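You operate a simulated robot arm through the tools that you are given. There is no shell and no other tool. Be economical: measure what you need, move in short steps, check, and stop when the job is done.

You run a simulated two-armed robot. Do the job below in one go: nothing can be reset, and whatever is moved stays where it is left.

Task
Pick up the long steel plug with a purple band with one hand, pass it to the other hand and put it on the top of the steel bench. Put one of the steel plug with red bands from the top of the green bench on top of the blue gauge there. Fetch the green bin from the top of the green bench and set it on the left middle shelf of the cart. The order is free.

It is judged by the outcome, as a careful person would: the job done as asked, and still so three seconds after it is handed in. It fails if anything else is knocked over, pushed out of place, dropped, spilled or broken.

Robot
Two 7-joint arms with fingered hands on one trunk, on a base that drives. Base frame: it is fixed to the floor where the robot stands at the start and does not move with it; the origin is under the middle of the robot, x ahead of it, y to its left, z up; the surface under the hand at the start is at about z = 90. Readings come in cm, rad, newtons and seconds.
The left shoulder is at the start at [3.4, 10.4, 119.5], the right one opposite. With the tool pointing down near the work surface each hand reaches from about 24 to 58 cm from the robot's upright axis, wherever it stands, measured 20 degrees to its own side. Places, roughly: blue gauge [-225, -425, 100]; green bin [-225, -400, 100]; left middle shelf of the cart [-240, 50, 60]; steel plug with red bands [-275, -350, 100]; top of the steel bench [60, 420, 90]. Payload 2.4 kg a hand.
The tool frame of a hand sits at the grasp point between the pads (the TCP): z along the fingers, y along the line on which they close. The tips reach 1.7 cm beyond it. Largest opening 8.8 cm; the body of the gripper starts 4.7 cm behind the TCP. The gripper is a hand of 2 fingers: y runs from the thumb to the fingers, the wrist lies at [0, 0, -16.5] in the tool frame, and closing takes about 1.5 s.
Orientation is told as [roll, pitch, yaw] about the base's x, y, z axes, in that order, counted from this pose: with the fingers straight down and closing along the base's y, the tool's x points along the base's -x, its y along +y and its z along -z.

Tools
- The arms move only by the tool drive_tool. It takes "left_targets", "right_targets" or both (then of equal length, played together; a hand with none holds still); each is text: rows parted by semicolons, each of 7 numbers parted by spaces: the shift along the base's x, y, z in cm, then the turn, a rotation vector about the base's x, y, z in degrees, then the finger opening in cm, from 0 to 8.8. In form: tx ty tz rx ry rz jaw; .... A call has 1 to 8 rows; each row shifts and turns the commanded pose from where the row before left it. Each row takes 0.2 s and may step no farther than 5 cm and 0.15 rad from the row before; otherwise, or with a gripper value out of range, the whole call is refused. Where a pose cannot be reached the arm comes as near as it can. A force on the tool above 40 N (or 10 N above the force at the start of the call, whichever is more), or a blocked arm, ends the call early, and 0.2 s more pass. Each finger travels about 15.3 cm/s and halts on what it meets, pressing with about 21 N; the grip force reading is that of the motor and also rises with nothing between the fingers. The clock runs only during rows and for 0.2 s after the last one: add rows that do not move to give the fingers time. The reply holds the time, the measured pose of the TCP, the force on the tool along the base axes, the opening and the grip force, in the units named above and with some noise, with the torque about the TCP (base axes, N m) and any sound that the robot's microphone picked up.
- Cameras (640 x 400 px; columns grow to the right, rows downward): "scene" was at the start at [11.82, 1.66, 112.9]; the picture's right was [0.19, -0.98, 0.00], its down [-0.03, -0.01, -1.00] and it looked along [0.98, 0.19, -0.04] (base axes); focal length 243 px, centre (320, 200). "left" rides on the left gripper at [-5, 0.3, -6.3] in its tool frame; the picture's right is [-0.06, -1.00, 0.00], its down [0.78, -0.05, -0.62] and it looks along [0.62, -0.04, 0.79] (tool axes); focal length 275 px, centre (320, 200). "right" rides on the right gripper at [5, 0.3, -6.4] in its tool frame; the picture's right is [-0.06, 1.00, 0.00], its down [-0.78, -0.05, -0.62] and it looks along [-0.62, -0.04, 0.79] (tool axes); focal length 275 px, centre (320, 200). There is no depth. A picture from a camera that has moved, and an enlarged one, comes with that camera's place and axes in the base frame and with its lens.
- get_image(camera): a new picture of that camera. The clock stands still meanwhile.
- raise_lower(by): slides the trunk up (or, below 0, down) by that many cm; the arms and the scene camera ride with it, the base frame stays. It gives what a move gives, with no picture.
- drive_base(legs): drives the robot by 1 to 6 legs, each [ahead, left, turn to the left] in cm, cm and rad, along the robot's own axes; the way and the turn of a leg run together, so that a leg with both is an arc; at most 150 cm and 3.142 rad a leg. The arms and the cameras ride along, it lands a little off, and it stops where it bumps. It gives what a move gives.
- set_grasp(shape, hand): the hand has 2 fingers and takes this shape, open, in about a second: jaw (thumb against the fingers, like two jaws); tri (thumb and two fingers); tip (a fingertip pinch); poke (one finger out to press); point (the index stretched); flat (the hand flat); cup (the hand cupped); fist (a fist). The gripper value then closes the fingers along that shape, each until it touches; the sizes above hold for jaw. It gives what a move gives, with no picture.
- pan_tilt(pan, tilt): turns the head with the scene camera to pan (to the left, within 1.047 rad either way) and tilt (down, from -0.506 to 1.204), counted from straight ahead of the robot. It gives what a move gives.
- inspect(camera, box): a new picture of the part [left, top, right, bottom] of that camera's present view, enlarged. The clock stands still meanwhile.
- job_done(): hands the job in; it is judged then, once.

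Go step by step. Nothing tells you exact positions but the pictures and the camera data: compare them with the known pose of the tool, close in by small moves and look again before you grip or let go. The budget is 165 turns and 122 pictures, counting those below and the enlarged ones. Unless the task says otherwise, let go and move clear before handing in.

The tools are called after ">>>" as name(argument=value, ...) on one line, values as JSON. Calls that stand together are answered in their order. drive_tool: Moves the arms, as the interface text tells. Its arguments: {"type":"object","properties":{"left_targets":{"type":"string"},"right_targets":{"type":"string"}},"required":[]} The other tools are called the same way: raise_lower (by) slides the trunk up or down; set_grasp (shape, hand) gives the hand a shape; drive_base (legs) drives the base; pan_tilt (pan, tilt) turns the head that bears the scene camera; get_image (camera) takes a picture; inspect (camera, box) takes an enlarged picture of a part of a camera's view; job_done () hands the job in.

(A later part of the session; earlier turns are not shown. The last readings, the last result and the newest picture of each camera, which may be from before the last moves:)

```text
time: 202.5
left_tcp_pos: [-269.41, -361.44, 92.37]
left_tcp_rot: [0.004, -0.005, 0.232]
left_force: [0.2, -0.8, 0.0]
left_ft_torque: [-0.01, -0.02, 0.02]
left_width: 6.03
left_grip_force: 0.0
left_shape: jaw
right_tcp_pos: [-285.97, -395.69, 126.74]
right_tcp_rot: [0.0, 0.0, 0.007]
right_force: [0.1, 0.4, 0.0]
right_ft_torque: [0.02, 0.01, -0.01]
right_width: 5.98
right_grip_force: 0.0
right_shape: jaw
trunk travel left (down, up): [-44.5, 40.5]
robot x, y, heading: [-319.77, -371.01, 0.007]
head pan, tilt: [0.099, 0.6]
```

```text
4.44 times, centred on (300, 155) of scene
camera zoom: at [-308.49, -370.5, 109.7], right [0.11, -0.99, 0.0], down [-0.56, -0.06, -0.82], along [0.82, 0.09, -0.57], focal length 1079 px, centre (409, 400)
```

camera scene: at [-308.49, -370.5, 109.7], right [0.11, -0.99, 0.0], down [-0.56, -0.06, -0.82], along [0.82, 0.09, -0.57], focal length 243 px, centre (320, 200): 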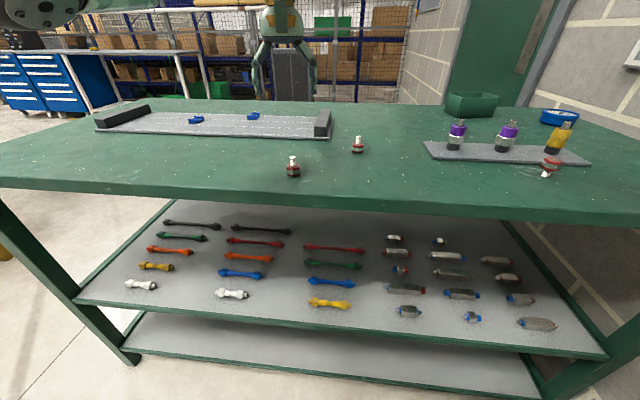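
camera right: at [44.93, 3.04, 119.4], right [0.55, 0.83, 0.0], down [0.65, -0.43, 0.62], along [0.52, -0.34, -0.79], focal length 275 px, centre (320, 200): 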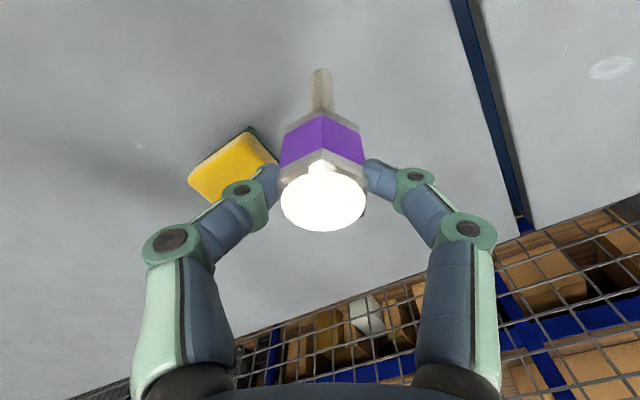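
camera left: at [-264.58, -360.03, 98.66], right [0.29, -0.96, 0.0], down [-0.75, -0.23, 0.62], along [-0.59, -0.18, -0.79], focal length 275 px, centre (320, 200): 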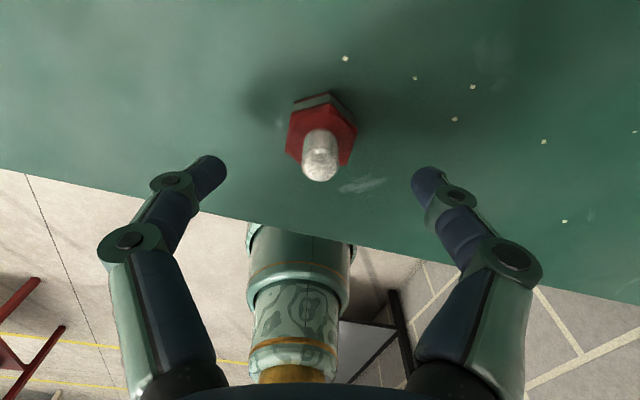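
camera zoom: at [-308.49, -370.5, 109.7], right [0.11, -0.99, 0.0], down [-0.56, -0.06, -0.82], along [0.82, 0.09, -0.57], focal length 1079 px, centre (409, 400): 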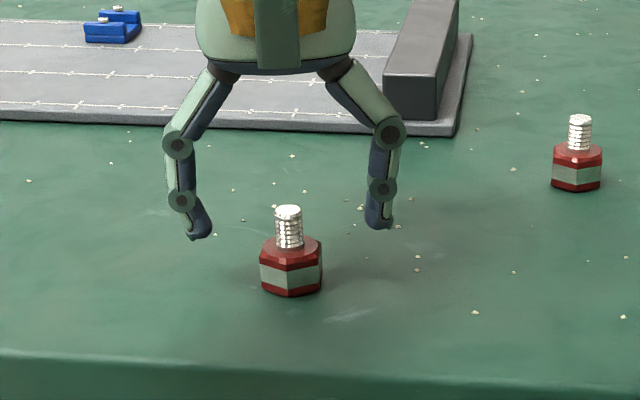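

The plug is at about [−268.8, −361.25] with the surface at z 88.2. I shift slightly, go down 2 cm and grip the base.

>>> drive_tool(left_targets="0.6 0.15 -1 0 0 0 6;0 0 -1 0 0 0 6;0 0 0 0 0 0 5;0 0 0 0 0 0 3;0 0 0 0 0 0 1;0 0 0 0 0 0 1;0 0 0 0 0 0 1")

>>> drive_tool(left_targets="0 0 2 0 0 0 1;0 0 4 0 0 0 1;0 0 4 0 0 0 1;0 0 4 0 0 0 1;0 0 0 0 0 0 1")

>>> get_image(camera="left")

```text
time: 204.1
left_tcp_pos: [-268.78, -361.25, 90.27]
left_tcp_rot: [0.004, -0.003, 0.231]
left_force: [0.3, -0.4, -0.2]
left_ft_torque: [0.0, 0.02, -0.01]
left_width: 1.77
left_grip_force: 21.0
left_shape: jaw
right_tcp_pos: [-286.04, -395.73, 126.75]
right_tcp_rot: [0.0, -0.001, 0.006]
right_force: [-0.5, 0.4, 0.4]
right_ft_torque: [0.03, -0.01, 0.03]
right_width: 5.98
right_grip_force: 0.1
right_shape: jaw
trunk travel left (down, up): [-44.5, 40.5]
robot x, y, heading: [-320.18, -371.65, 0.005]
head pan, tilt: [0.099, 0.6]
```

```text
time: 205.3
left_tcp_pos: [-268.77, -361.17, 104.28]
left_tcp_rot: [0.003, -0.005, 0.232]
left_force: [-0.3, -0.1, -0.5]
left_ft_torque: [0.01, 0.02, 0.0]
left_width: 1.73
left_grip_force: 21.0
left_shape: jaw
right_tcp_pos: [-286.02, -395.8, 126.67]
right_tcp_rot: [-0.001, 0.0, 0.007]
right_force: [-0.7, -0.6, -0.2]
right_ft_torque: [0.04, 0.03, -0.01]
right_width: 5.96
right_grip_force: 0.1
right_shape: jaw
trunk travel left (down, up): [-44.5, 40.5]
robot x, y, heading: [-319.78, -371.51, 0.007]
head pan, tilt: [0.099, 0.6]
```

```text
34 pictures are left
camera left: at [-263.93, -359.83, 110.61], right [0.29, -0.96, 0.0], down [-0.75, -0.23, 0.61], along [-0.59, -0.18, -0.79], focal length 275 px, centre (320, 200)
```

left: 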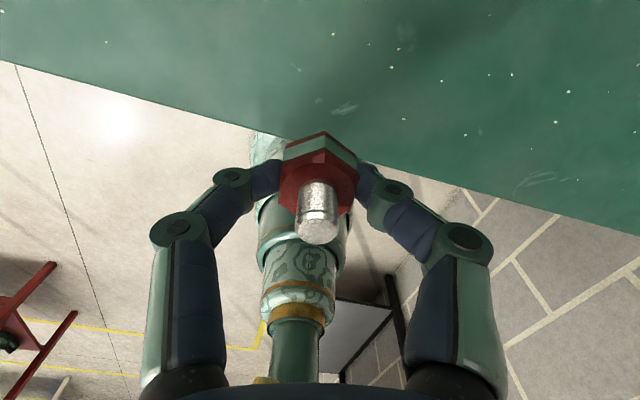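

The plug is held. I raise the hand and drive back around to the +x side of the bench.

>>> drive_tool(left_targets="-2 0 4 0 0 0 1;-2 0 4 0 0 0 1;-2 0 4 0 0 0 1;0 0 0 0 0 0 1")

>>> drive_base(legs=[[-28, 0, 0], [0, 138, 0], [150, 0, 0], [48, 0, 0], [0, 0, 3.13], [0, 148, 0]])

>>> pan_tilt(pan=0.35, tilt=0.55)

>>> get_image(camera="scene")

```text
time: 206.3
left_tcp_pos: [-274.87, -361.07, 116.24]
left_tcp_rot: [0.004, -0.003, 0.232]
left_force: [-0.2, -0.3, -0.1]
left_ft_torque: [0.0, 0.02, 0.0]
left_width: 1.75
left_grip_force: 20.7
left_shape: jaw
right_tcp_pos: [-286.04, -395.63, 126.7]
right_tcp_rot: [0.0, 0.002, 0.006]
right_force: [0.3, -0.1, 0.1]
right_ft_torque: [0.0, 0.0, -0.02]
right_width: 5.99
right_grip_force: 0.1
right_shape: jaw
trunk travel left (down, up): [-44.5, 40.5]
robot x, y, heading: [-319.97, -371.48, 0.008]
head pan, tilt: [0.099, 0.6]
```

```text
time: 238.5
left_tcp_pos: [-200.3, -385.3, 116.27]
left_tcp_rot: [0.004, -0.004, -2.945]
left_force: [-0.3, 0.0, -1.1]
left_ft_torque: [-0.02, 0.04, -0.01]
left_width: 1.73
left_grip_force: 21.2
left_shape: jaw
right_tcp_pos: [-187.93, -351.02, 126.63]
right_tcp_rot: [0.0, -0.001, 3.116]
right_force: [-0.7, -0.1, -0.6]
right_ft_torque: [0.0, -0.05, 0.0]
right_width: 5.96
right_grip_force: 0.0
right_shape: jaw
trunk travel left (down, up): [-44.5, 40.5]
robot x, y, heading: [-155.09, -376.18, 3.113]
head pan, tilt: [0.099, 0.6]
```

```text
time: 239.3
left_tcp_pos: [-200.33, -385.27, 116.17]
left_tcp_rot: [0.004, -0.006, -2.943]
left_force: [-0.4, -0.4, -0.3]
left_ft_torque: [0.01, 0.01, 0.01]
left_width: 1.74
left_grip_force: 20.6
left_shape: jaw
right_tcp_pos: [-188.0, -350.98, 126.65]
right_tcp_rot: [0.0, 0.0, 3.114]
right_force: [-0.6, 0.8, 0.3]
right_ft_torque: [0.0, -0.03, 0.0]
right_width: 5.97
right_grip_force: 0.1
right_shape: jaw
trunk travel left (down, up): [-44.5, 40.5]
robot x, y, heading: [-154.62, -376.42, 3.113]
head pan, tilt: [0.351, 0.55]
```

```text
33 pictures are left
camera scene: at [-166.19, -379.29, 110.15], right [-0.32, 0.95, 0.0], down [0.5, 0.17, -0.85], along [-0.81, -0.27, -0.52], focal length 243 px, centre (320, 200)
```

scene: 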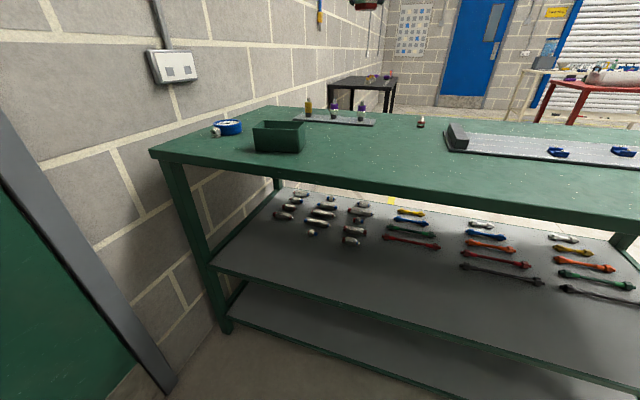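

The gauge is at about [−229, −430], near the wall. I approach to [−186, −393], turned 0.43 rad to the left.

>>> drive_base(legs=[[15, 17.5, 0.427], [14, -6, 0]])

>>> pan_tilt(pan=0.35, tilt=0.7)

>>> get_image(camera="scene")

>>> get_image(camera="left")

```text
time: 242.0
left_tcp_pos: [-219.2, -423.19, 116.23]
left_tcp_rot: [0.004, -0.003, -2.512]
left_force: [-0.3, 0.7, -0.5]
left_ft_torque: [-0.01, 0.0, -0.02]
left_width: 1.72
left_grip_force: 20.9
left_shape: jaw
right_tcp_pos: [-222.3, -386.83, 126.66]
right_tcp_rot: [0.0, 0.001, -2.738]
right_force: [-0.6, 0.1, 0.3]
right_ft_torque: [-0.03, -0.01, 0.0]
right_width: 5.96
right_grip_force: 0.1
right_shape: jaw
trunk travel left (down, up): [-44.5, 40.5]
robot x, y, heading: [-181.5, -396.09, -2.739]
head pan, tilt: [0.351, 0.55]
```

```text
time: 242.7
left_tcp_pos: [-219.14, -423.18, 116.17]
left_tcp_rot: [0.003, -0.005, -2.513]
left_force: [-0.7, -0.2, -0.3]
left_ft_torque: [0.0, 0.0, 0.01]
left_width: 1.75
left_grip_force: 20.7
left_shape: jaw
right_tcp_pos: [-222.42, -386.86, 126.64]
right_tcp_rot: [-0.001, 0.001, -2.738]
right_force: [-0.6, 0.4, 0.3]
right_ft_torque: [0.0, 0.02, -0.01]
right_width: 5.95
right_grip_force: 0.2
right_shape: jaw
trunk travel left (down, up): [-44.5, 40.5]
robot x, y, heading: [-181.36, -396.11, -2.74]
head pan, tilt: [0.351, 0.7]
```

```text
32 pictures are left
camera scene: at [-190.31, -403.19, 108.84], right [-0.69, 0.73, 0.0], down [0.47, 0.44, -0.77], along [-0.56, -0.52, -0.64], focal length 243 px, centre (320, 200)
```

scene: 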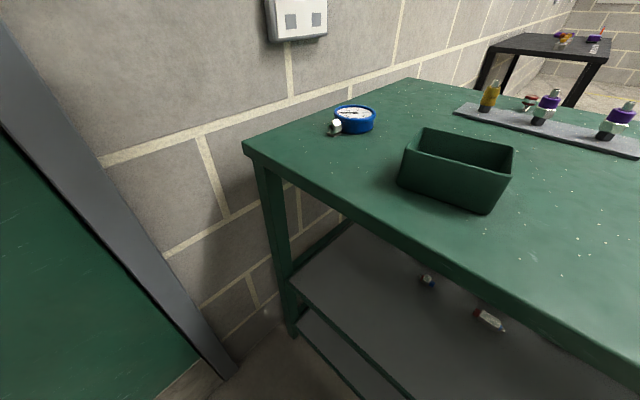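

```text
31 pictures are left
camera left: at [-222.88, -426.36, 122.56], right [-0.64, 0.77, 0.0], down [0.61, 0.5, 0.61], along [0.48, 0.39, -0.79], focal length 275 px, centre (320, 200)
```

left: 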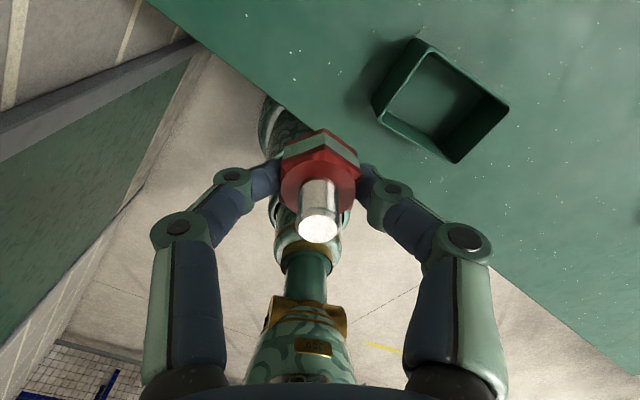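

The gauge's dial centre is at about [−230, −431]. I step the base a little closer, then bring the plug above the dial.

>>> drive_base(legs=[[4.7, 3.4, 0]])

>>> drive_tool(left_targets="-2.7 -0.9 -1 0 0 0 1;-2.7 -0.9 -1 0 0 0 1;-2.7 -1 -2 0 0 0 1;0 0 -3 0 0 0 1;0 0 -3 0 0 0 1;0 0 0 0 0 0 1")

>>> get_image(camera="scene")

>>> get_image(camera="left")

```text
time: 243.7
left_tcp_pos: [-222.23, -428.23, 116.11]
left_tcp_rot: [0.004, -0.004, -2.515]
left_force: [-0.7, -0.6, -0.2]
left_ft_torque: [0.01, 0.0, -0.03]
left_width: 1.71
left_grip_force: 21.4
left_shape: jaw
right_tcp_pos: [-225.29, -391.99, 126.58]
right_tcp_rot: [-0.001, 0.0, -2.738]
right_force: [-0.9, -0.7, -0.1]
right_ft_torque: [-0.02, 0.0, -0.03]
right_width: 5.97
right_grip_force: 0.0
right_shape: jaw
trunk travel left (down, up): [-44.5, 40.5]
robot x, y, heading: [-184.36, -401.32, -2.737]
head pan, tilt: [0.351, 0.7]
```

```text
time: 245.1
left_tcp_pos: [-230.39, -430.92, 106.13]
left_tcp_rot: [0.004, -0.004, -2.515]
left_force: [0.6, -0.5, 0.2]
left_ft_torque: [-0.02, -0.04, 0.04]
left_width: 1.74
left_grip_force: 20.9
left_shape: jaw
right_tcp_pos: [-225.19, -391.81, 126.64]
right_tcp_rot: [0.001, 0.0, -2.74]
right_force: [-0.3, 0.0, -0.2]
right_ft_torque: [0.0, 0.02, 0.0]
right_width: 5.95
right_grip_force: 0.1
right_shape: jaw
trunk travel left (down, up): [-44.5, 40.5]
robot x, y, heading: [-184.38, -400.98, -2.739]
head pan, tilt: [0.351, 0.7]
```

```text
30 pictures are left
camera scene: at [-193.33, -408.16, 108.84], right [-0.68, 0.73, 0.0], down [0.47, 0.44, -0.76], along [-0.56, -0.52, -0.64], focal length 243 px, centre (320, 200)
```

scene: 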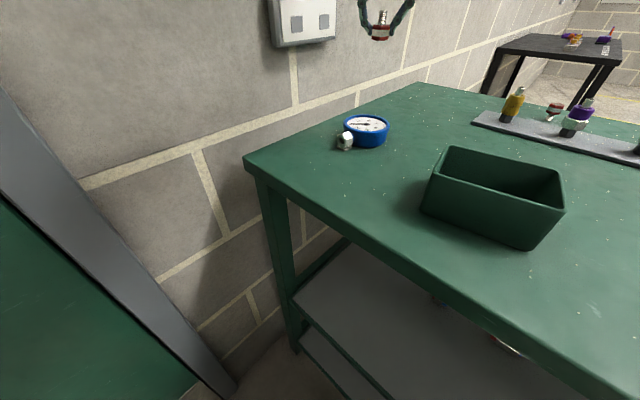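

```text
29 pictures are left
camera left: at [-234.13, -434.04, 112.37], right [-0.64, 0.77, 0.0], down [0.61, 0.5, 0.61], along [0.48, 0.39, -0.79], focal length 275 px, centre (320, 200)
```

left: 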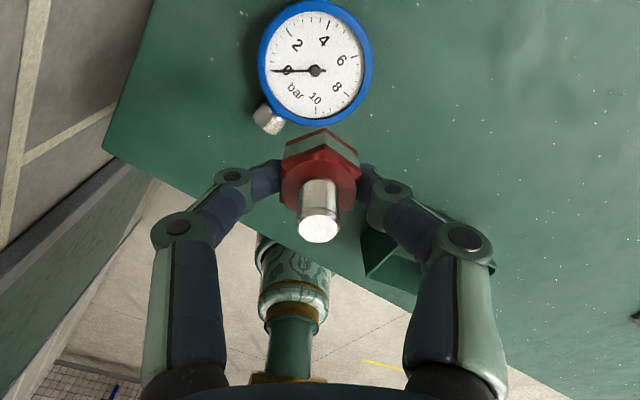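

The near-vertical hand view fixes the dial centre at [−230.2, −431.4], top z≈91. I correct and descend to just above it.

>>> drive_tool(left_targets="0.2 -0.45 -4 0 0 0 1;0 0 -4 0 0 0 1;0 0 -3.2 0 0 0 1;0 0 -0.8 0 0 0 1;0 0 0 0 0 0 1")

>>> inspect(camera="scene", box=[310, 50, 430, 160])

```text
time: 246.2
left_tcp_pos: [-230.11, -431.44, 94.04]
left_tcp_rot: [0.003, -0.005, -2.514]
left_force: [0.0, 0.0, -0.7]
left_ft_torque: [0.0, 0.0, 0.03]
left_width: 1.72
left_grip_force: 21.2
left_shape: jaw
right_tcp_pos: [-225.18, -391.95, 126.8]
right_tcp_rot: [0.0, -0.001, -2.738]
right_force: [-0.3, 0.5, 0.2]
right_ft_torque: [0.0, 0.03, 0.0]
right_width: 5.97
right_grip_force: 0.0
right_shape: jaw
trunk travel left (down, up): [-44.5, 40.5]
robot x, y, heading: [-184.16, -401.08, -2.74]
head pan, tilt: [0.351, 0.7]
```

```text
3.64 times, centred on (370, 105) of scene
camera zoom: at [-193.33, -408.16, 108.84], right [-0.68, 0.73, 0.0], down [0.47, 0.44, -0.76], along [-0.56, -0.52, -0.64], focal length 883 px, centre (138, 546)
```

zoom: 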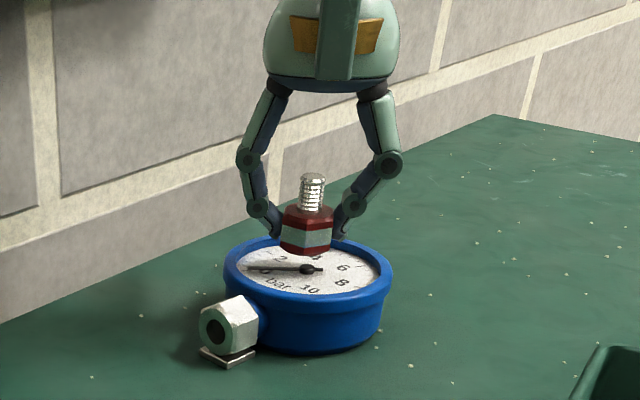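

Just above the dial. I lower in small steps to contact.

>>> drive_tool(left_targets="0 0 -0.3 0 0 0 1;0 0 0 0 0 0 1;0 0 -0.2 0 0 0 1;0 0 0 0 0 0 1")

>>> drive_tool(left_targets="0 0 -0.2 0 0 0 1;0 0 0 0 0 0 1")

>>> drive_tool(left_targets="0 0 -0.2 0 0 0 1;0 0 0 0 0 0 1")

```text
time: 247.2
left_tcp_pos: [-229.93, -431.29, 93.81]
left_tcp_rot: [0.004, -0.004, -2.514]
left_force: [0.0, 0.4, -0.2]
left_ft_torque: [-0.01, 0.01, -0.01]
left_width: 1.74
left_grip_force: 20.7
left_shape: jaw
right_tcp_pos: [-225.3, -391.85, 126.63]
right_tcp_rot: [0.0, -0.001, -2.737]
right_force: [-0.3, 0.8, 0.5]
right_ft_torque: [-0.03, -0.03, 0.01]
right_width: 5.97
right_grip_force: 0.1
right_shape: jaw
trunk travel left (down, up): [-44.5, 40.5]
robot x, y, heading: [-184.43, -401.03, -2.74]
head pan, tilt: [0.351, 0.7]
```

```text
time: 247.8
left_tcp_pos: [-229.92, -431.38, 93.44]
left_tcp_rot: [0.004, -0.005, -2.515]
left_force: [0.4, -0.3, -1.9]
left_ft_torque: [-0.02, 0.01, 0.0]
left_width: 1.75
left_grip_force: 20.9
left_shape: jaw
right_tcp_pos: [-225.17, -391.93, 126.55]
right_tcp_rot: [0.0, 0.0, -2.739]
right_force: [-0.4, -0.3, 0.5]
right_ft_torque: [0.01, -0.01, 0.0]
right_width: 5.98
right_grip_force: 0.0
right_shape: jaw
trunk travel left (down, up): [-44.5, 40.5]
robot x, y, heading: [-184.52, -401.52, -2.74]
head pan, tilt: [0.351, 0.7]
```

```text
time: 248.4
left_tcp_pos: [-229.91, -431.31, 93.37]
left_tcp_rot: [0.003, -0.005, -2.513]
left_force: [0.2, -0.2, 1.5]
left_ft_torque: [0.01, 0.05, 0.05]
left_width: 1.71
left_grip_force: 20.9
left_shape: jaw
right_tcp_pos: [-225.27, -391.82, 126.63]
right_tcp_rot: [0.0, -0.001, -2.738]
right_force: [-1.0, -0.1, -0.3]
right_ft_torque: [-0.02, 0.02, -0.01]
right_width: 5.97
right_grip_force: 0.1
right_shape: jaw
trunk travel left (down, up): [-44.5, 40.5]
robot x, y, heading: [-184.21, -400.88, -2.738]
head pan, tilt: [0.351, 0.7]
```

Contact. I release just enough to free the plug (keeping clear of the rim) and lift straight up.

>>> drive_tool(left_targets="0 0 -0.1 0 0 0 1;0 0 0 0 0 0 2.2;0 0 0 0 0 0 2.8;0 0 0 0 0 0 3.4;0 0 0 0 0 0 3.6;0 0 0 0 0 0 3.6;0 0 1 0 0 0 3.8;0 0 1 0 0 0 3.8")

>>> drive_tool(left_targets="0 0 3 0 0 0 4;0 0 4 0 0 0 5;0 0 4 0 0 0 6;0 0 4 0 0 0 6;0 0 4 0 0 0 6;0 0 0 0 0 0 6")

>>> inspect(camera="scene", box=[310, 50, 470, 180])

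```text
time: 250.2
left_tcp_pos: [-230.04, -431.37, 95.19]
left_tcp_rot: [0.004, -0.005, -2.514]
left_force: [0.0, 0.2, 0.6]
left_ft_torque: [0.03, -0.02, 0.01]
left_width: 3.77
left_grip_force: 0.1
left_shape: jaw
right_tcp_pos: [-225.26, -391.98, 126.73]
right_tcp_rot: [-0.001, 0.001, -2.736]
right_force: [-0.3, -0.5, 0.5]
right_ft_torque: [0.01, -0.01, 0.03]
right_width: 5.99
right_grip_force: 0.0
right_shape: jaw
trunk travel left (down, up): [-44.5, 40.5]
robot x, y, heading: [-184.1, -401.5, -2.737]
head pan, tilt: [0.351, 0.7]
```

```text
time: 251.7
left_tcp_pos: [-230.49, -431.58, 114.14]
left_tcp_rot: [0.003, -0.002, -2.514]
left_force: [-0.3, -0.1, -0.5]
left_ft_torque: [0.04, 0.0, 0.02]
left_width: 5.96
left_grip_force: 0.1
left_shape: jaw
left hand out of reach, approached as far as the arm can: row 1, 2, 5
right_tcp_pos: [-225.22, -391.78, 126.75]
right_tcp_rot: [0.001, 0.001, -2.738]
right_force: [0.3, 0.4, -0.1]
right_ft_torque: [0.03, 0.0, 0.04]
right_width: 5.97
right_grip_force: 0.1
right_shape: jaw
trunk travel left (down, up): [-44.5, 40.5]
robot x, y, heading: [-184.07, -401.01, -2.732]
head pan, tilt: [0.351, 0.7]
```

```text
3.08 times, centred on (390, 115) of scene
camera zoom: at [-193.33, -408.16, 108.84], right [-0.68, 0.73, 0.0], down [0.47, 0.44, -0.76], along [-0.56, -0.52, -0.64], focal length 747 px, centre (105, 462)
```

zoom: 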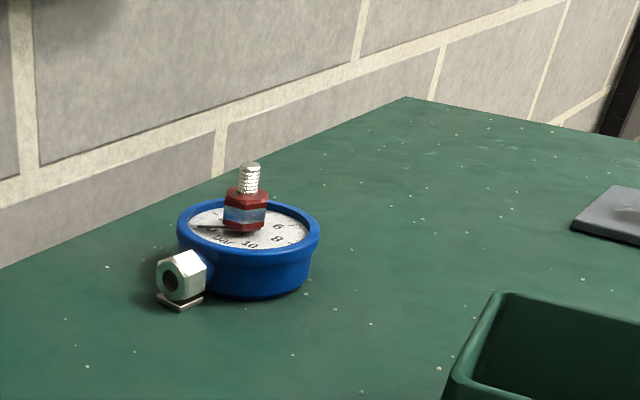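

The plug stands on the gauge. Next the bin: about 7×12 cm at [−223, −411], long side along y. Plan: right hand grips it across its short side from above, turns it lengthwise to the robot, then regrips with the hand tilted for the shelf. First I turn the right hand +78° above it and take the left hand back.

>>> drive_tool(right_targets="0.2 -2 0 0 0 8 8.8;0.2 -2 0 0 0 8 8.8;0.2 -2 0 0 0 8 8.8;0.2 -2 0 0 0 8 8.8;0.2 -2 0 0 0 8 8.8;0.2 -2 0 0 0 8 8.8;0.2 -2 -2 0 0 8 8.8;0.2 -2 -3 0 0 8 8.8", left_targets="0 0 2 0 0 0 6;3 0 2 0 0 0 6;3 1 1 0 0 0 6;3 1 0 0 0 0 6;0 0 0 0 0 0 6;0 0 0 0 0 0 6;0 0 0 0 0 0 6;0 0 0 0 0 0 6")

>>> drive_tool(right_targets="0.2 -1.5 -3 0 0 7 8.8;0.2 -1.5 -3 0 0 7 8.8;0 0 -3 0 0 0 8.8;0 0 0 0 0 0 8.8")

>>> get_image(camera="right")

```text
time: 253.4
left_tcp_pos: [-228.37, -431.83, 121.24]
left_tcp_rot: [0.003, -0.002, -2.516]
left_force: [0.1, -0.5, -1.4]
left_ft_torque: [0.02, 0.0, 0.0]
left_width: 5.98
left_grip_force: 0.1
left_shape: jaw
left hand out of reach, approached as far as the arm can: row 1, 2, 3, 4
right_tcp_pos: [-223.71, -407.69, 121.58]
right_tcp_rot: [-0.001, 0.0, -1.62]
right_force: [-0.6, -0.8, -0.7]
right_ft_torque: [0.0, 0.0, 0.03]
right_width: 8.8
right_grip_force: 0.1
right_shape: jaw
trunk travel left (down, up): [-44.5, 40.5]
robot x, y, heading: [-184.66, -401.37, -2.741]
head pan, tilt: [0.351, 0.7]
```

```text
time: 254.4
left_tcp_pos: [-228.16, -431.73, 121.26]
left_tcp_rot: [0.003, -0.004, -2.516]
left_force: [-0.3, -0.5, -0.4]
left_ft_torque: [-0.03, 0.01, -0.03]
left_width: 5.97
left_grip_force: 0.1
left_shape: jaw
right_tcp_pos: [-223.31, -410.81, 112.52]
right_tcp_rot: [-0.001, 0.0, -1.375]
right_force: [0.3, 0.7, -0.5]
right_ft_torque: [-0.02, 0.0, 0.02]
right_width: 8.79
right_grip_force: 0.1
right_shape: jaw
trunk travel left (down, up): [-44.5, 40.5]
robot x, y, heading: [-184.62, -401.33, -2.739]
head pan, tilt: [0.351, 0.7]
```

```text
26 pictures are left
camera right: at [-224.01, -405.89, 119.02], right [0.99, 0.13, 0.0], down [0.1, -0.78, 0.62], along [0.08, -0.61, -0.79], focal length 275 px, centre (320, 200)
```

right: 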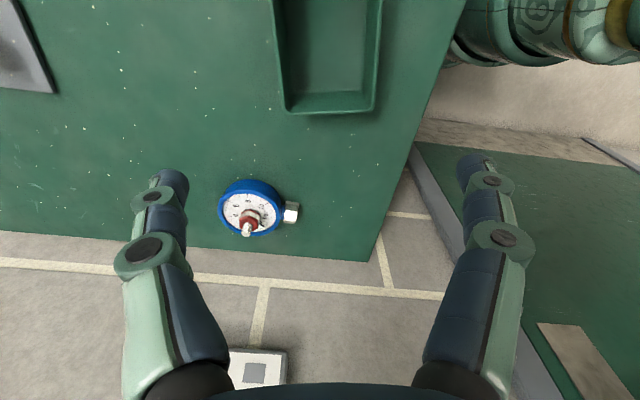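

The bin's centre is about [−222.9, −409.2], rim z≈94, aligned with my fingers. I shift and descend partway, then check clearance.

>>> drive_tool(right_targets="0.4 1.6 -3 0 0 0 8.8;0 0 -4 0 0 0 8.8;0 0 -4 0 0 0 8.8;0 0 0 0 0 0 8.8")

>>> get_image(camera="right")

>>> pan_tilt(pan=0, tilt=0.6)

>>> get_image(camera="scene")

```text
time: 255.4
left_tcp_pos: [-228.3, -431.8, 121.3]
left_tcp_rot: [0.003, -0.004, -2.516]
left_force: [0.4, -0.4, -0.5]
left_ft_torque: [-0.01, 0.0, -0.01]
left_width: 5.98
left_grip_force: 0.1
left_shape: jaw
right_tcp_pos: [-222.77, -409.32, 101.44]
right_tcp_rot: [-0.001, 0.0, -1.378]
right_force: [-0.3, 0.0, 0.4]
right_ft_torque: [0.01, -0.03, 0.0]
right_width: 8.79
right_grip_force: 0.1
right_shape: jaw
trunk travel left (down, up): [-44.5, 40.5]
robot x, y, heading: [-184.16, -400.87, -2.741]
head pan, tilt: [0.351, 0.7]
```

```text
25 pictures are left
camera right: at [-223.46, -404.36, 107.92], right [0.99, 0.13, 0.0], down [0.1, -0.78, 0.62], along [0.08, -0.61, -0.79], focal length 275 px, centre (320, 200)
```

right: 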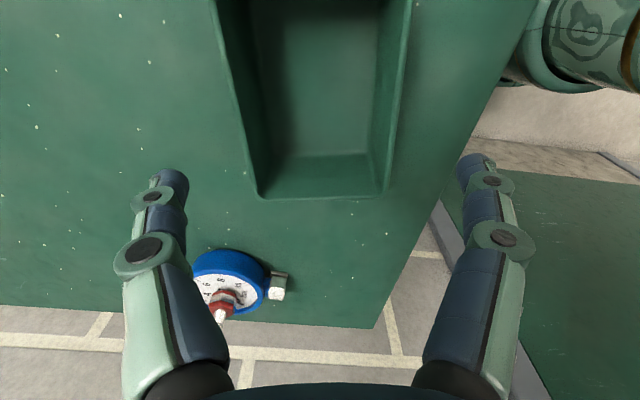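

```text
time: 256.3
left_tcp_pos: [-228.28, -431.87, 121.25]
left_tcp_rot: [0.006, -0.004, -2.515]
left_force: [0.2, -0.4, 0.4]
left_ft_torque: [0.0, 0.01, 0.03]
left_width: 5.95
left_grip_force: 0.2
left_shape: jaw
right_tcp_pos: [-222.92, -409.29, 101.46]
right_tcp_rot: [0.0, 0.0, -1.377]
right_force: [-0.5, 0.0, 0.7]
right_ft_torque: [-0.01, 0.01, -0.04]
right_width: 8.78
right_grip_force: 0.1
right_shape: jaw
trunk travel left (down, up): [-44.5, 40.5]
robot x, y, heading: [-184.23, -401.44, -2.739]
head pan, tilt: [0.0, 0.6]
```

```text
24 pictures are left
camera scene: at [-195.26, -405.82, 109.7], right [-0.39, 0.92, 0.0], down [0.52, 0.22, -0.82], along [-0.76, -0.32, -0.57], focal length 243 px, centre (320, 200)
```

scene: 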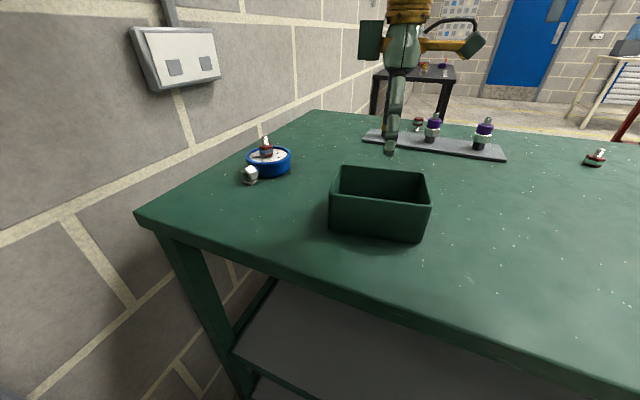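

Fingers straddle the rim with about 0.5 cm each side. I descend gently to TCP z≈93 with the force guard watching.

>>> drive_tool(right_targets="-0.05 0 -3 0 0 0 8.8;0 0 -2 0 0 0 8.8;0 0 -1.5 0 0 0 8.8;0 0 -1.7 0 0 0 8.8;0 0 0 0 0 0 8.8")

>>> get_image(camera="right")

```text
time: 257.5
left_tcp_pos: [-228.21, -431.62, 121.28]
left_tcp_rot: [0.003, -0.003, -2.514]
left_force: [0.2, 0.4, 1.2]
left_ft_torque: [-0.01, 0.0, -0.01]
left_width: 5.97
left_grip_force: 0.0
left_shape: jaw
right_tcp_pos: [-222.92, -409.28, 93.53]
right_tcp_rot: [0.001, -0.002, -1.379]
right_force: [-0.9, 0.2, 5.2]
right_ft_torque: [0.0, 0.15, -0.01]
right_width: 8.79
right_grip_force: 0.2
right_shape: jaw
trunk travel left (down, up): [-44.5, 40.5]
robot x, y, heading: [-184.08, -400.79, -2.737]
head pan, tilt: [0.0, 0.6]
```

```text
23 pictures are left
camera right: at [-223.51, -404.33, 99.94], right [0.99, 0.13, 0.0], down [0.1, -0.78, 0.62], along [0.08, -0.61, -0.79], focal length 275 px, centre (320, 200)
```

right: 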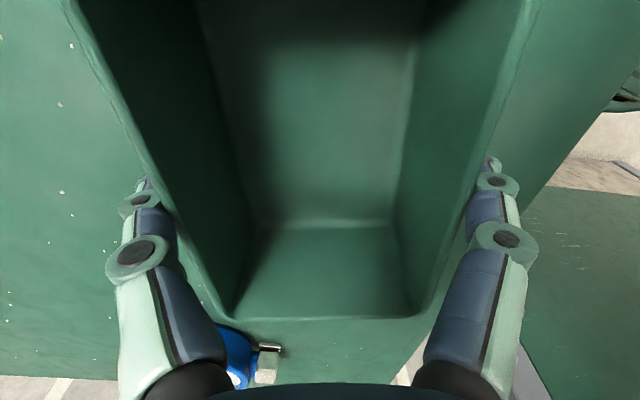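

The fingers straddle the bin, the −x one rubbing lightly. I shift 0.2 cm and close.

>>> drive_tool(right_targets="-0.2 0 0 0 0 0 8.8;0 0 0 0 0 0 7.5;0 0 0 0 0 0 6;0 0 0 0 0 0 5;0 0 0 0 0 0 5;0 0 0 0 0 0 5")

>>> drive_tool(right_targets="0 0 1 0 0 0 5;0 0 2 0 0 0 5;0 0 3 0 0 0 5;0 0 0 0 0 0 5")

>>> get_image(camera="scene")

```text
time: 258.9
left_tcp_pos: [-228.29, -431.78, 121.15]
left_tcp_rot: [0.004, -0.004, -2.516]
left_force: [-0.9, -0.8, 0.2]
left_ft_torque: [0.0, 0.0, 0.02]
left_width: 5.98
left_grip_force: 0.1
left_shape: jaw
right_tcp_pos: [-223.03, -409.28, 93.41]
right_tcp_rot: [0.0, -0.001, -1.376]
right_force: [0.2, 0.3, 0.9]
right_ft_torque: [0.01, 0.02, -0.04]
right_width: 7.93
right_grip_force: 20.5
right_shape: jaw
trunk travel left (down, up): [-44.5, 40.5]
robot x, y, heading: [-184.37, -400.91, -2.737]
head pan, tilt: [0.0, 0.6]
```

```text
time: 259.9
left_tcp_pos: [-228.37, -431.77, 121.3]
left_tcp_rot: [0.003, -0.002, -2.513]
left_force: [0.0, -0.2, -0.7]
left_ft_torque: [-0.01, -0.01, 0.01]
left_width: 6.0
left_grip_force: 0.0
left_shape: jaw
right_tcp_pos: [-223.18, -409.16, 99.63]
right_tcp_rot: [0.0, 0.0, -1.377]
right_force: [-0.5, -0.2, -1.7]
right_ft_torque: [-0.02, -0.01, -0.01]
right_width: 7.93
right_grip_force: 20.9
right_shape: jaw
trunk travel left (down, up): [-44.5, 40.5]
robot x, y, heading: [-184.76, -401.11, -2.739]
head pan, tilt: [0.0, 0.6]
```

```text
22 pictures are left
camera scene: at [-195.27, -405.82, 109.7], right [-0.39, 0.92, 0.0], down [0.52, 0.22, -0.82], along [-0.76, -0.32, -0.57], focal length 243 px, centre (320, 200)
```

scene: 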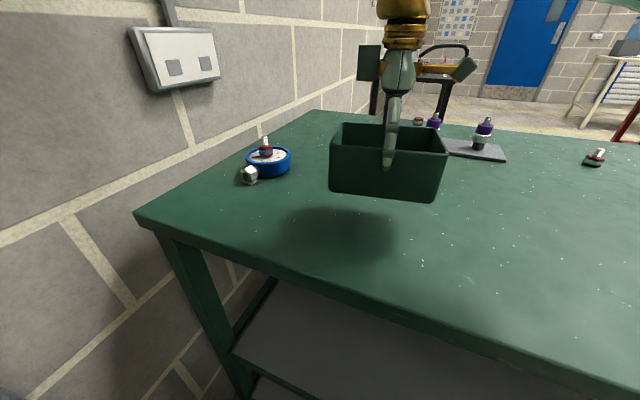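

The bin is held level and is light. I carry it a little along the bench to a clear area (around [−221, −387]) and turn it lengthwise there.

>>> drive_tool(right_targets="0 0 3 0 0 0 5;0 0 3 0 0 0 5;0 0 0 0 0 0 5")

>>> drive_base(legs=[[-14.1, -11.4, 0], [0, 0, -0.403]])

>>> drive_tool(right_targets="-0.6 -1.1 0 0 0 -7.8 5;-0.6 -1.1 0 0 0 -7.8 5;-0.6 -1.1 0 0 0 -7.8 5;-0.6 -1.1 0 0 0 -7.8 5;-0.6 -1.1 0 0 0 -7.8 5;-0.6 -1.1 0 0 0 -7.8 5;-0.6 -1.1 0 0 0 -7.8 5;-0.6 -1.1 0 0 0 -7.8 5")

>>> drive_tool(right_targets="0 0 0 0 0 -7.8 5;0 0 0 0 0 -7.8 5;0 0 0 0 0 0 5")

>>> get_image(camera="scene")

```text
time: 260.7
left_tcp_pos: [-228.35, -431.85, 121.28]
left_tcp_rot: [0.005, -0.002, -2.516]
left_force: [-0.1, 0.1, -0.4]
left_ft_torque: [0.01, -0.04, -0.01]
left_width: 5.97
left_grip_force: 0.1
left_shape: jaw
right_tcp_pos: [-223.09, -409.22, 105.77]
right_tcp_rot: [-0.002, -0.001, -1.376]
right_force: [0.8, -0.2, -1.8]
right_ft_torque: [0.01, -0.03, 0.03]
right_width: 7.95
right_grip_force: 21.4
right_shape: jaw
trunk travel left (down, up): [-44.5, 40.5]
robot x, y, heading: [-184.57, -401.24, -2.744]
head pan, tilt: [0.0, 0.6]
```

```text
time: 263.4
left_tcp_pos: [-228.51, -395.57, 121.27]
left_tcp_rot: [0.004, -0.004, -2.928]
left_force: [-0.1, -0.8, 0.0]
left_ft_torque: [0.03, -0.01, -0.02]
left_width: 5.97
left_grip_force: 0.0
left_shape: jaw
right_tcp_pos: [-214.56, -376.99, 105.74]
right_tcp_rot: [0.0, -0.001, -1.794]
right_force: [0.0, -0.3, -0.8]
right_ft_torque: [-0.04, 0.01, -0.01]
right_width: 7.93
right_grip_force: 20.6
right_shape: jaw
trunk travel left (down, up): [-44.5, 40.5]
robot x, y, heading: [-176.33, -385.26, 3.135]
head pan, tilt: [0.0, 0.6]
```

```text
time: 265.2
left_tcp_pos: [-228.47, -395.65, 121.18]
left_tcp_rot: [0.003, -0.003, -2.93]
left_force: [0.2, 0.2, 0.0]
left_ft_torque: [0.01, -0.01, 0.03]
left_width: 5.95
left_grip_force: 0.0
left_shape: jaw
right_tcp_pos: [-219.49, -385.95, 105.54]
right_tcp_rot: [0.0, 0.0, -2.885]
right_force: [0.0, 0.1, -1.0]
right_ft_torque: [0.0, -0.04, -0.01]
right_width: 7.92
right_grip_force: 21.1
right_shape: jaw
trunk travel left (down, up): [-44.5, 40.5]
robot x, y, heading: [-175.77, -385.3, 3.13]
head pan, tilt: [0.0, 0.6]
```

```text
time: 266.0
left_tcp_pos: [-228.54, -395.66, 121.31]
left_tcp_rot: [0.002, -0.004, -2.928]
left_force: [-0.2, 0.3, 0.2]
left_ft_torque: [0.01, 0.01, -0.01]
left_width: 5.97
left_grip_force: 0.1
left_shape: jaw
right_tcp_pos: [-219.4, -385.9, 105.65]
right_tcp_rot: [-0.001, -0.001, 3.127]
right_force: [-0.7, -0.2, -1.4]
right_ft_torque: [-0.03, -0.04, -0.02]
right_width: 7.94
right_grip_force: 21.4
right_shape: jaw
trunk travel left (down, up): [-44.5, 40.5]
robot x, y, heading: [-176.06, -385.27, 3.132]
head pan, tilt: [0.0, 0.6]
```

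```text
21 pictures are left
camera scene: at [-187.84, -385.15, 109.7], right [0.01, 1.0, 0.0], down [0.57, -0.01, -0.82], along [-0.82, 0.01, -0.57], focal length 243 px, centre (320, 200)
```

scene: 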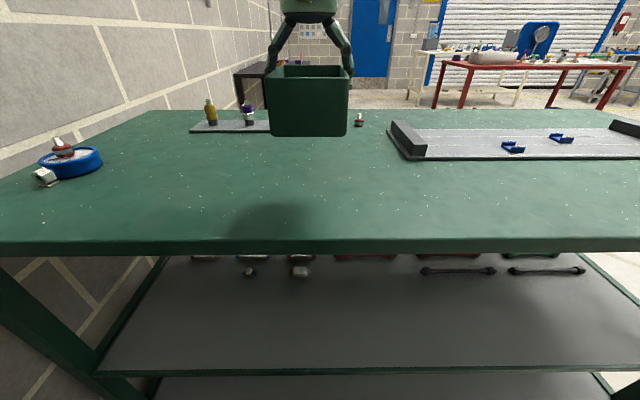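

The bin is now lengthwise. I lower it to the bench (2 cm further in), and move the left hand aside.

>>> drive_tool(right_targets="-1 0 -3 0 0 0 5;-1 0 -3 0 0 0 5;0 0 -3 0 0 0 5;0 0 -2 0 0 0 5;0 0 -0.8 0 0 0 5;0 0 -0.4 0 0 0 5;0 0 0 0 0 0 5", left_targets="2 -2 0 0 0 -4.5 6;2 -2 0 0 0 -4.5 6;2 -2 0 0 0 -4 6;2 -2 0 0 0 0 6;2 -2 0 0 0 0 6;0 0 0 0 0 0 6;0 0 0 0 0 0 6")

>>> drive_tool(right_targets="0 0 0 0 0 0 8;0 0 0 0 0 0 8.8;0 0 0 0 0 0 8.8;0 0 2 0 0 0 8.8;0 0 4 0 0 0 8.8;0 0 4 0 0 0 8.8;0 3 3 0 0 0 8.8;0 4 2 0 0 0 8")

>>> drive_tool(right_targets="1 4.5 1 0 0 0 8;1 4.5 1 0 0 0 8;1 4.5 1 0 0 0 8;0 0 0 0 0 0 8")

>>> get_image(camera="scene")

```text
time: 267.6
left_tcp_pos: [-227.5, -405.42, 124.86]
left_tcp_rot: [0.003, -0.001, 3.128]
left_force: [0.1, 0.0, -0.2]
left_ft_torque: [0.02, -0.01, -0.04]
left_width: 5.99
left_grip_force: 0.0
left_shape: jaw
left hand out of reach, approached as far as the arm can: row 1, 2, 3, 4, 5
right_tcp_pos: [-221.48, -385.9, 93.43]
right_tcp_rot: [0.001, 0.0, 3.13]
right_force: [-0.7, 0.8, 1.8]
right_ft_torque: [-0.07, 0.0, -0.04]
right_width: 7.91
right_grip_force: 21.3
right_shape: jaw
trunk travel left (down, up): [-44.5, 40.5]
robot x, y, heading: [-175.81, -384.89, 3.13]
head pan, tilt: [0.0, 0.6]
```

```text
time: 269.4
left_tcp_pos: [-227.57, -405.39, 124.85]
left_tcp_rot: [0.004, -0.001, 3.126]
left_force: [0.0, 0.4, -0.5]
left_ft_torque: [-0.01, -0.01, 0.03]
left_width: 5.98
left_grip_force: 0.0
left_shape: jaw
right_tcp_pos: [-221.4, -378.78, 108.66]
right_tcp_rot: [0.001, -0.001, 3.13]
right_force: [0.7, -0.1, 0.2]
right_ft_torque: [0.01, 0.0, 0.02]
right_width: 8.05
right_grip_force: 0.0
right_shape: jaw
trunk travel left (down, up): [-44.5, 40.5]
robot x, y, heading: [-176.54, -385.39, 3.134]
head pan, tilt: [0.0, 0.6]
```

```text
time: 270.4
left_tcp_pos: [-227.71, -405.43, 124.82]
left_tcp_rot: [0.004, -0.002, 3.127]
left_force: [-0.1, -0.2, 0.0]
left_ft_torque: [-0.02, 0.01, -0.02]
left_width: 5.97
left_grip_force: 0.0
left_shape: jaw
right_tcp_pos: [-218.43, -365.19, 111.56]
right_tcp_rot: [-0.001, 0.001, 3.129]
right_force: [-0.8, 0.0, -0.2]
right_ft_torque: [0.02, -0.04, 0.0]
right_width: 8.01
right_grip_force: 0.0
right_shape: jaw
trunk travel left (down, up): [-44.5, 40.5]
robot x, y, heading: [-176.14, -385.29, 3.126]
head pan, tilt: [0.0, 0.6]
```

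```text
20 pictures are left
camera scene: at [-187.83, -385.15, 109.7], right [0.01, 1.0, 0.0], down [0.57, -0.01, -0.82], along [-0.82, 0.01, -0.57], focal length 243 px, centre (320, 200)
```

scene: 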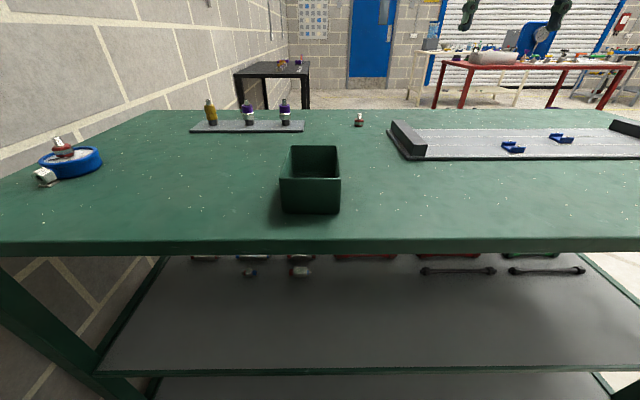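

The bin rests lengthwise. Now I bring the left hand over it, pitched 40° forward.

>>> drive_tool(left_targets="1.17 3.25 -3 0 6.7 0 8.8;1.17 3.25 -3 0 6.7 0 8.8;1.17 3.25 -3 0 6.7 0 8.8;1.17 3.25 -3 0 6.7 0 8.8;1.17 3.25 -3 0 6.7 0 8.8;1.17 3.25 -3 0 6.6 0 8.8;0 0 0 0 0 0 8.8")

>>> get_image(camera="left")

```text
time: 272.0
left_tcp_pos: [-238.35, -383.04, 111.01]
left_tcp_rot: [0.016, -0.702, 3.122]
left_force: [0.0, -0.5, -0.7]
left_ft_torque: [-0.02, 0.05, 0.0]
left_width: 8.77
left_grip_force: 0.1
left_shape: jaw
left hand out of reach, approached as far as the arm can: row 1, 2, 3, 4, 5, 6
right_tcp_pos: [-218.5, -365.22, 111.61]
right_tcp_rot: [-0.001, 0.001, 3.13]
right_force: [-1.0, 0.1, 0.1]
right_ft_torque: [0.0, -0.03, 0.02]
right_width: 8.01
right_grip_force: 0.1
right_shape: jaw
trunk travel left (down, up): [-44.5, 40.5]
robot x, y, heading: [-176.01, -385.2, 3.129]
head pan, tilt: [0.0, 0.6]
```

```text
19 pictures are left
camera left: at [-238.11, -383.25, 119.05], right [-0.04, 1.0, 0.03], down [1.0, 0.04, -0.04], along [-0.04, 0.03, -1.0], focal length 275 px, centre (320, 200)
```

left: 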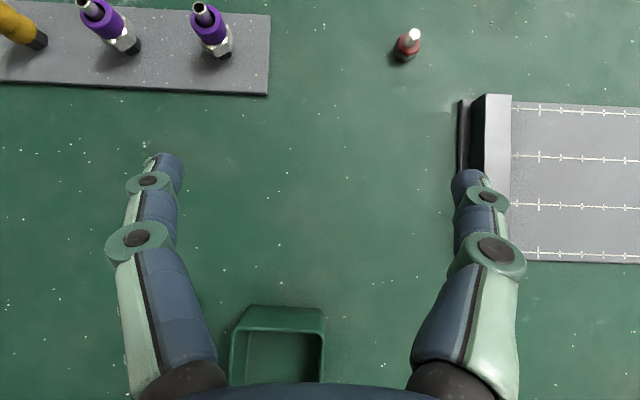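

In this pitch the arm works at longer reach, so I back the base 17.5 cm and shift 3 cm left instead, keeping the arm posture.

>>> drive_base(legs=[[-17.5, 3.1, 0]])

>>> raise_lower(by=-8)

>>> get_image(camera="left")

>>> get_image(camera="scene")

```text
time: 273.5
left_tcp_pos: [-220.93, -386.61, 111.07]
left_tcp_rot: [0.017, -0.703, 3.127]
left_force: [0.4, 0.3, 0.2]
left_ft_torque: [0.01, -0.02, 0.0]
left_width: 8.81
left_grip_force: 0.0
left_shape: jaw
right_tcp_pos: [-200.9, -368.6, 111.6]
right_tcp_rot: [-0.001, 0.0, 3.132]
right_force: [-0.2, -0.1, -1.5]
right_ft_torque: [0.01, -0.01, -0.02]
right_width: 8.0
right_grip_force: 0.0
right_shape: jaw
trunk travel left (down, up): [-44.5, 40.5]
robot x, y, heading: [-158.24, -388.45, 3.13]
head pan, tilt: [0.0, 0.6]
```

```text
time: 274.7
left_tcp_pos: [-221.43, -386.49, 101.36]
left_tcp_rot: [0.018, -0.673, 3.126]
left_force: [0.7, 0.1, 1.1]
left_ft_torque: [0.0, 0.02, 0.02]
left_width: 8.82
left_grip_force: 0.0
left_shape: jaw
right_tcp_pos: [-200.89, -368.72, 103.44]
right_tcp_rot: [-0.001, -0.001, 3.134]
right_force: [-0.3, 0.0, 0.0]
right_ft_torque: [-0.01, 0.0, 0.03]
right_width: 8.0
right_grip_force: 0.1
right_shape: jaw
trunk travel left (down, up): [-36.5, 48.5]
robot x, y, heading: [-158.61, -388.53, 3.133]
head pan, tilt: [0.0, 0.6]
```

```text
18 pictures are left
camera left: at [-221.24, -386.72, 109.45], right [-0.04, 1.0, 0.03], down [1.0, 0.04, -0.01], along [-0.01, 0.03, -1.0], focal length 275 px, centre (320, 200)
```

left: 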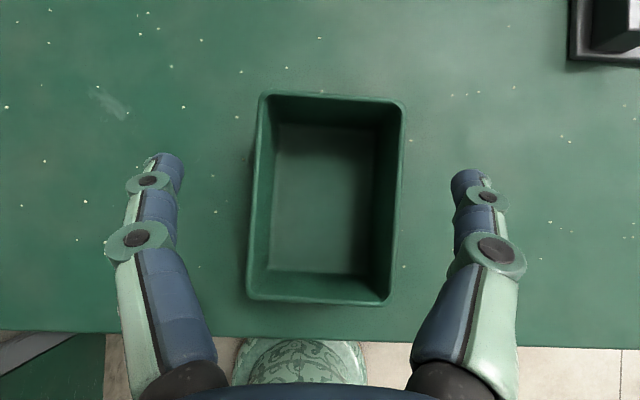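

```text
17 pictures are left
camera scene: at [-170.43, -388.45, 101.66], right [0.01, 1.0, 0.0], down [0.56, 0.0, -0.83], along [-0.82, 0.01, -0.57], focal length 243 px, centre (320, 200)
```

scene: 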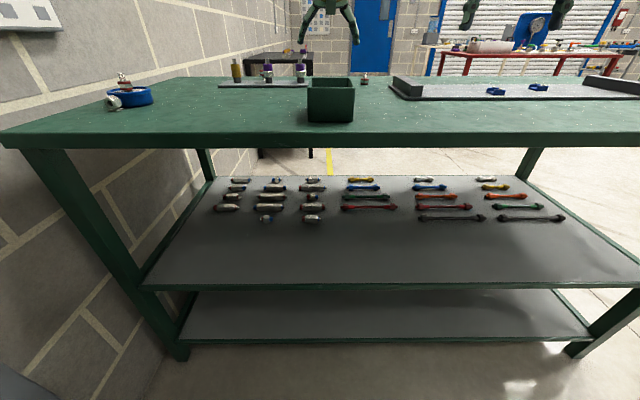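

The view from straight above confirms the bin centre [−221.4, −385.9]. I correct the offset and descend to rim level.

>>> drive_tool(left_targets="0.4 0.6 -1.5 0 0 0 8.8;0.3 0 -1.5 0 0 0 8.8;0 0 -1.5 0 0 0 8.8;0 0 -1 0 0 0 8.8;0 0 0 0 0 0 8.8")

>>> get_image(camera="left")

```text
time: 275.9
left_tcp_pos: [-221.01, -385.83, 95.73]
left_tcp_rot: [0.018, -0.673, 3.127]
left_force: [-0.7, -0.4, 0.7]
left_ft_torque: [0.0, 0.02, -0.04]
left_width: 8.78
left_grip_force: 0.0
left_shape: jaw
left hand out of reach, approached as far as the arm can: row 2
right_tcp_pos: [-200.99, -368.75, 103.53]
right_tcp_rot: [-0.001, 0.002, 3.134]
right_force: [0.2, -0.4, 0.6]
right_ft_torque: [0.03, -0.03, 0.04]
right_width: 8.02
right_grip_force: 0.0
right_shape: jaw
trunk travel left (down, up): [-36.5, 48.5]
robot x, y, heading: [-158.69, -388.42, 3.13]
head pan, tilt: [0.0, 0.6]
```

```text
16 pictures are left
camera left: at [-220.93, -386.01, 103.88], right [-0.04, 1.0, 0.03], down [1.0, 0.04, -0.01], along [-0.01, 0.03, -1.0], focal length 275 px, centre (320, 200)
```

left: 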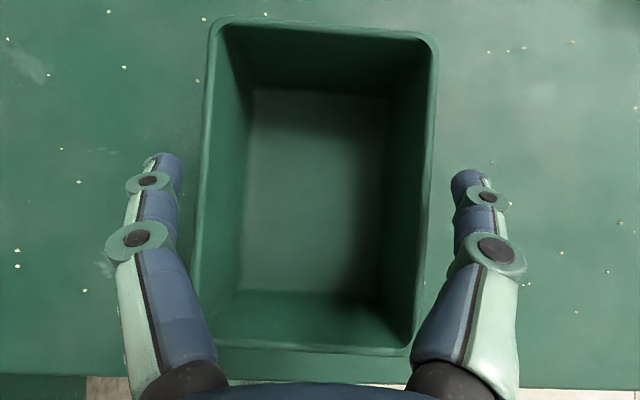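

Well centred with clearance both sides. I descend the last 2.6 cm and close.

>>> drive_tool(left_targets="0 0 -1 0 0 0 8.8;0 0 -1 0 0 0 8.8;0 0 -0.6 0 0 0 8.8;0 0 0 0 0 0 7;0 0 0 0 0 0 5;0 0 0 0 0 0 5;0 0 0 0 0 0 5")

>>> drive_tool(left_targets="0 0 1 0 0 0 5;0 0 1.5 0 0 0 5;0 0 2 0 0 0 5;0 0 0 0 0 0 5")

>>> inspect(camera="scene", box=[220, 0, 440, 160])

```text
time: 277.5
left_tcp_pos: [-220.88, -386.07, 93.43]
left_tcp_rot: [0.015, -0.678, 3.125]
left_force: [-7.3, 3.8, 18.2]
left_ft_torque: [-0.06, -0.1, 0.03]
left_width: 7.79
left_grip_force: 21.2
left_shape: jaw
left hand out of reach, approached as far as the arm can: row 3
right_tcp_pos: [-200.76, -368.71, 103.57]
right_tcp_rot: [-0.001, -0.001, 3.134]
right_force: [-0.3, 0.0, 0.3]
right_ft_torque: [0.02, 0.01, -0.01]
right_width: 8.01
right_grip_force: 0.0
right_shape: jaw
trunk travel left (down, up): [-36.5, 48.5]
robot x, y, heading: [-158.04, -388.41, 3.134]
head pan, tilt: [0.0, 0.6]
```

```text
time: 278.5
left_tcp_pos: [-221.0, -386.03, 97.81]
left_tcp_rot: [0.015, -0.672, 3.126]
left_force: [0.7, -0.2, -1.5]
left_ft_torque: [-0.02, -0.01, 0.01]
left_width: 7.75
left_grip_force: 21.1
left_shape: jaw
right_tcp_pos: [-200.8, -368.59, 103.54]
right_tcp_rot: [0.0, 0.001, 3.133]
right_force: [0.5, 0.7, 0.2]
right_ft_torque: [0.0, -0.02, -0.05]
right_width: 8.01
right_grip_force: 0.0
right_shape: jaw
trunk travel left (down, up): [-36.5, 48.5]
robot x, y, heading: [-158.59, -388.3, 3.129]
head pan, tilt: [0.0, 0.6]
```

```text
2.50 times, centred on (330, 80) of scene
camera zoom: at [-170.45, -388.45, 101.65], right [0.01, 1.0, 0.0], down [0.57, 0.0, -0.82], along [-0.82, 0.01, -0.57], focal length 607 px, centre (295, 500)
```

zoom: 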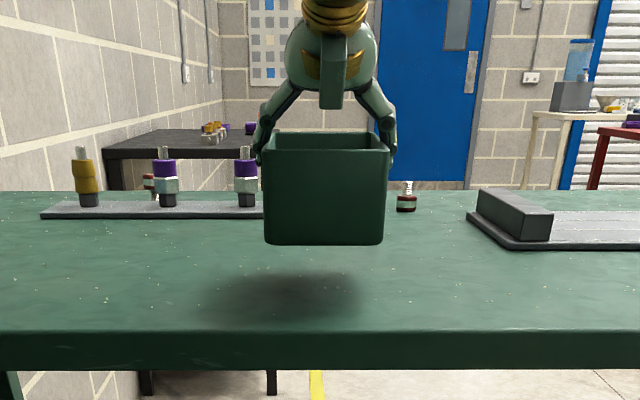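

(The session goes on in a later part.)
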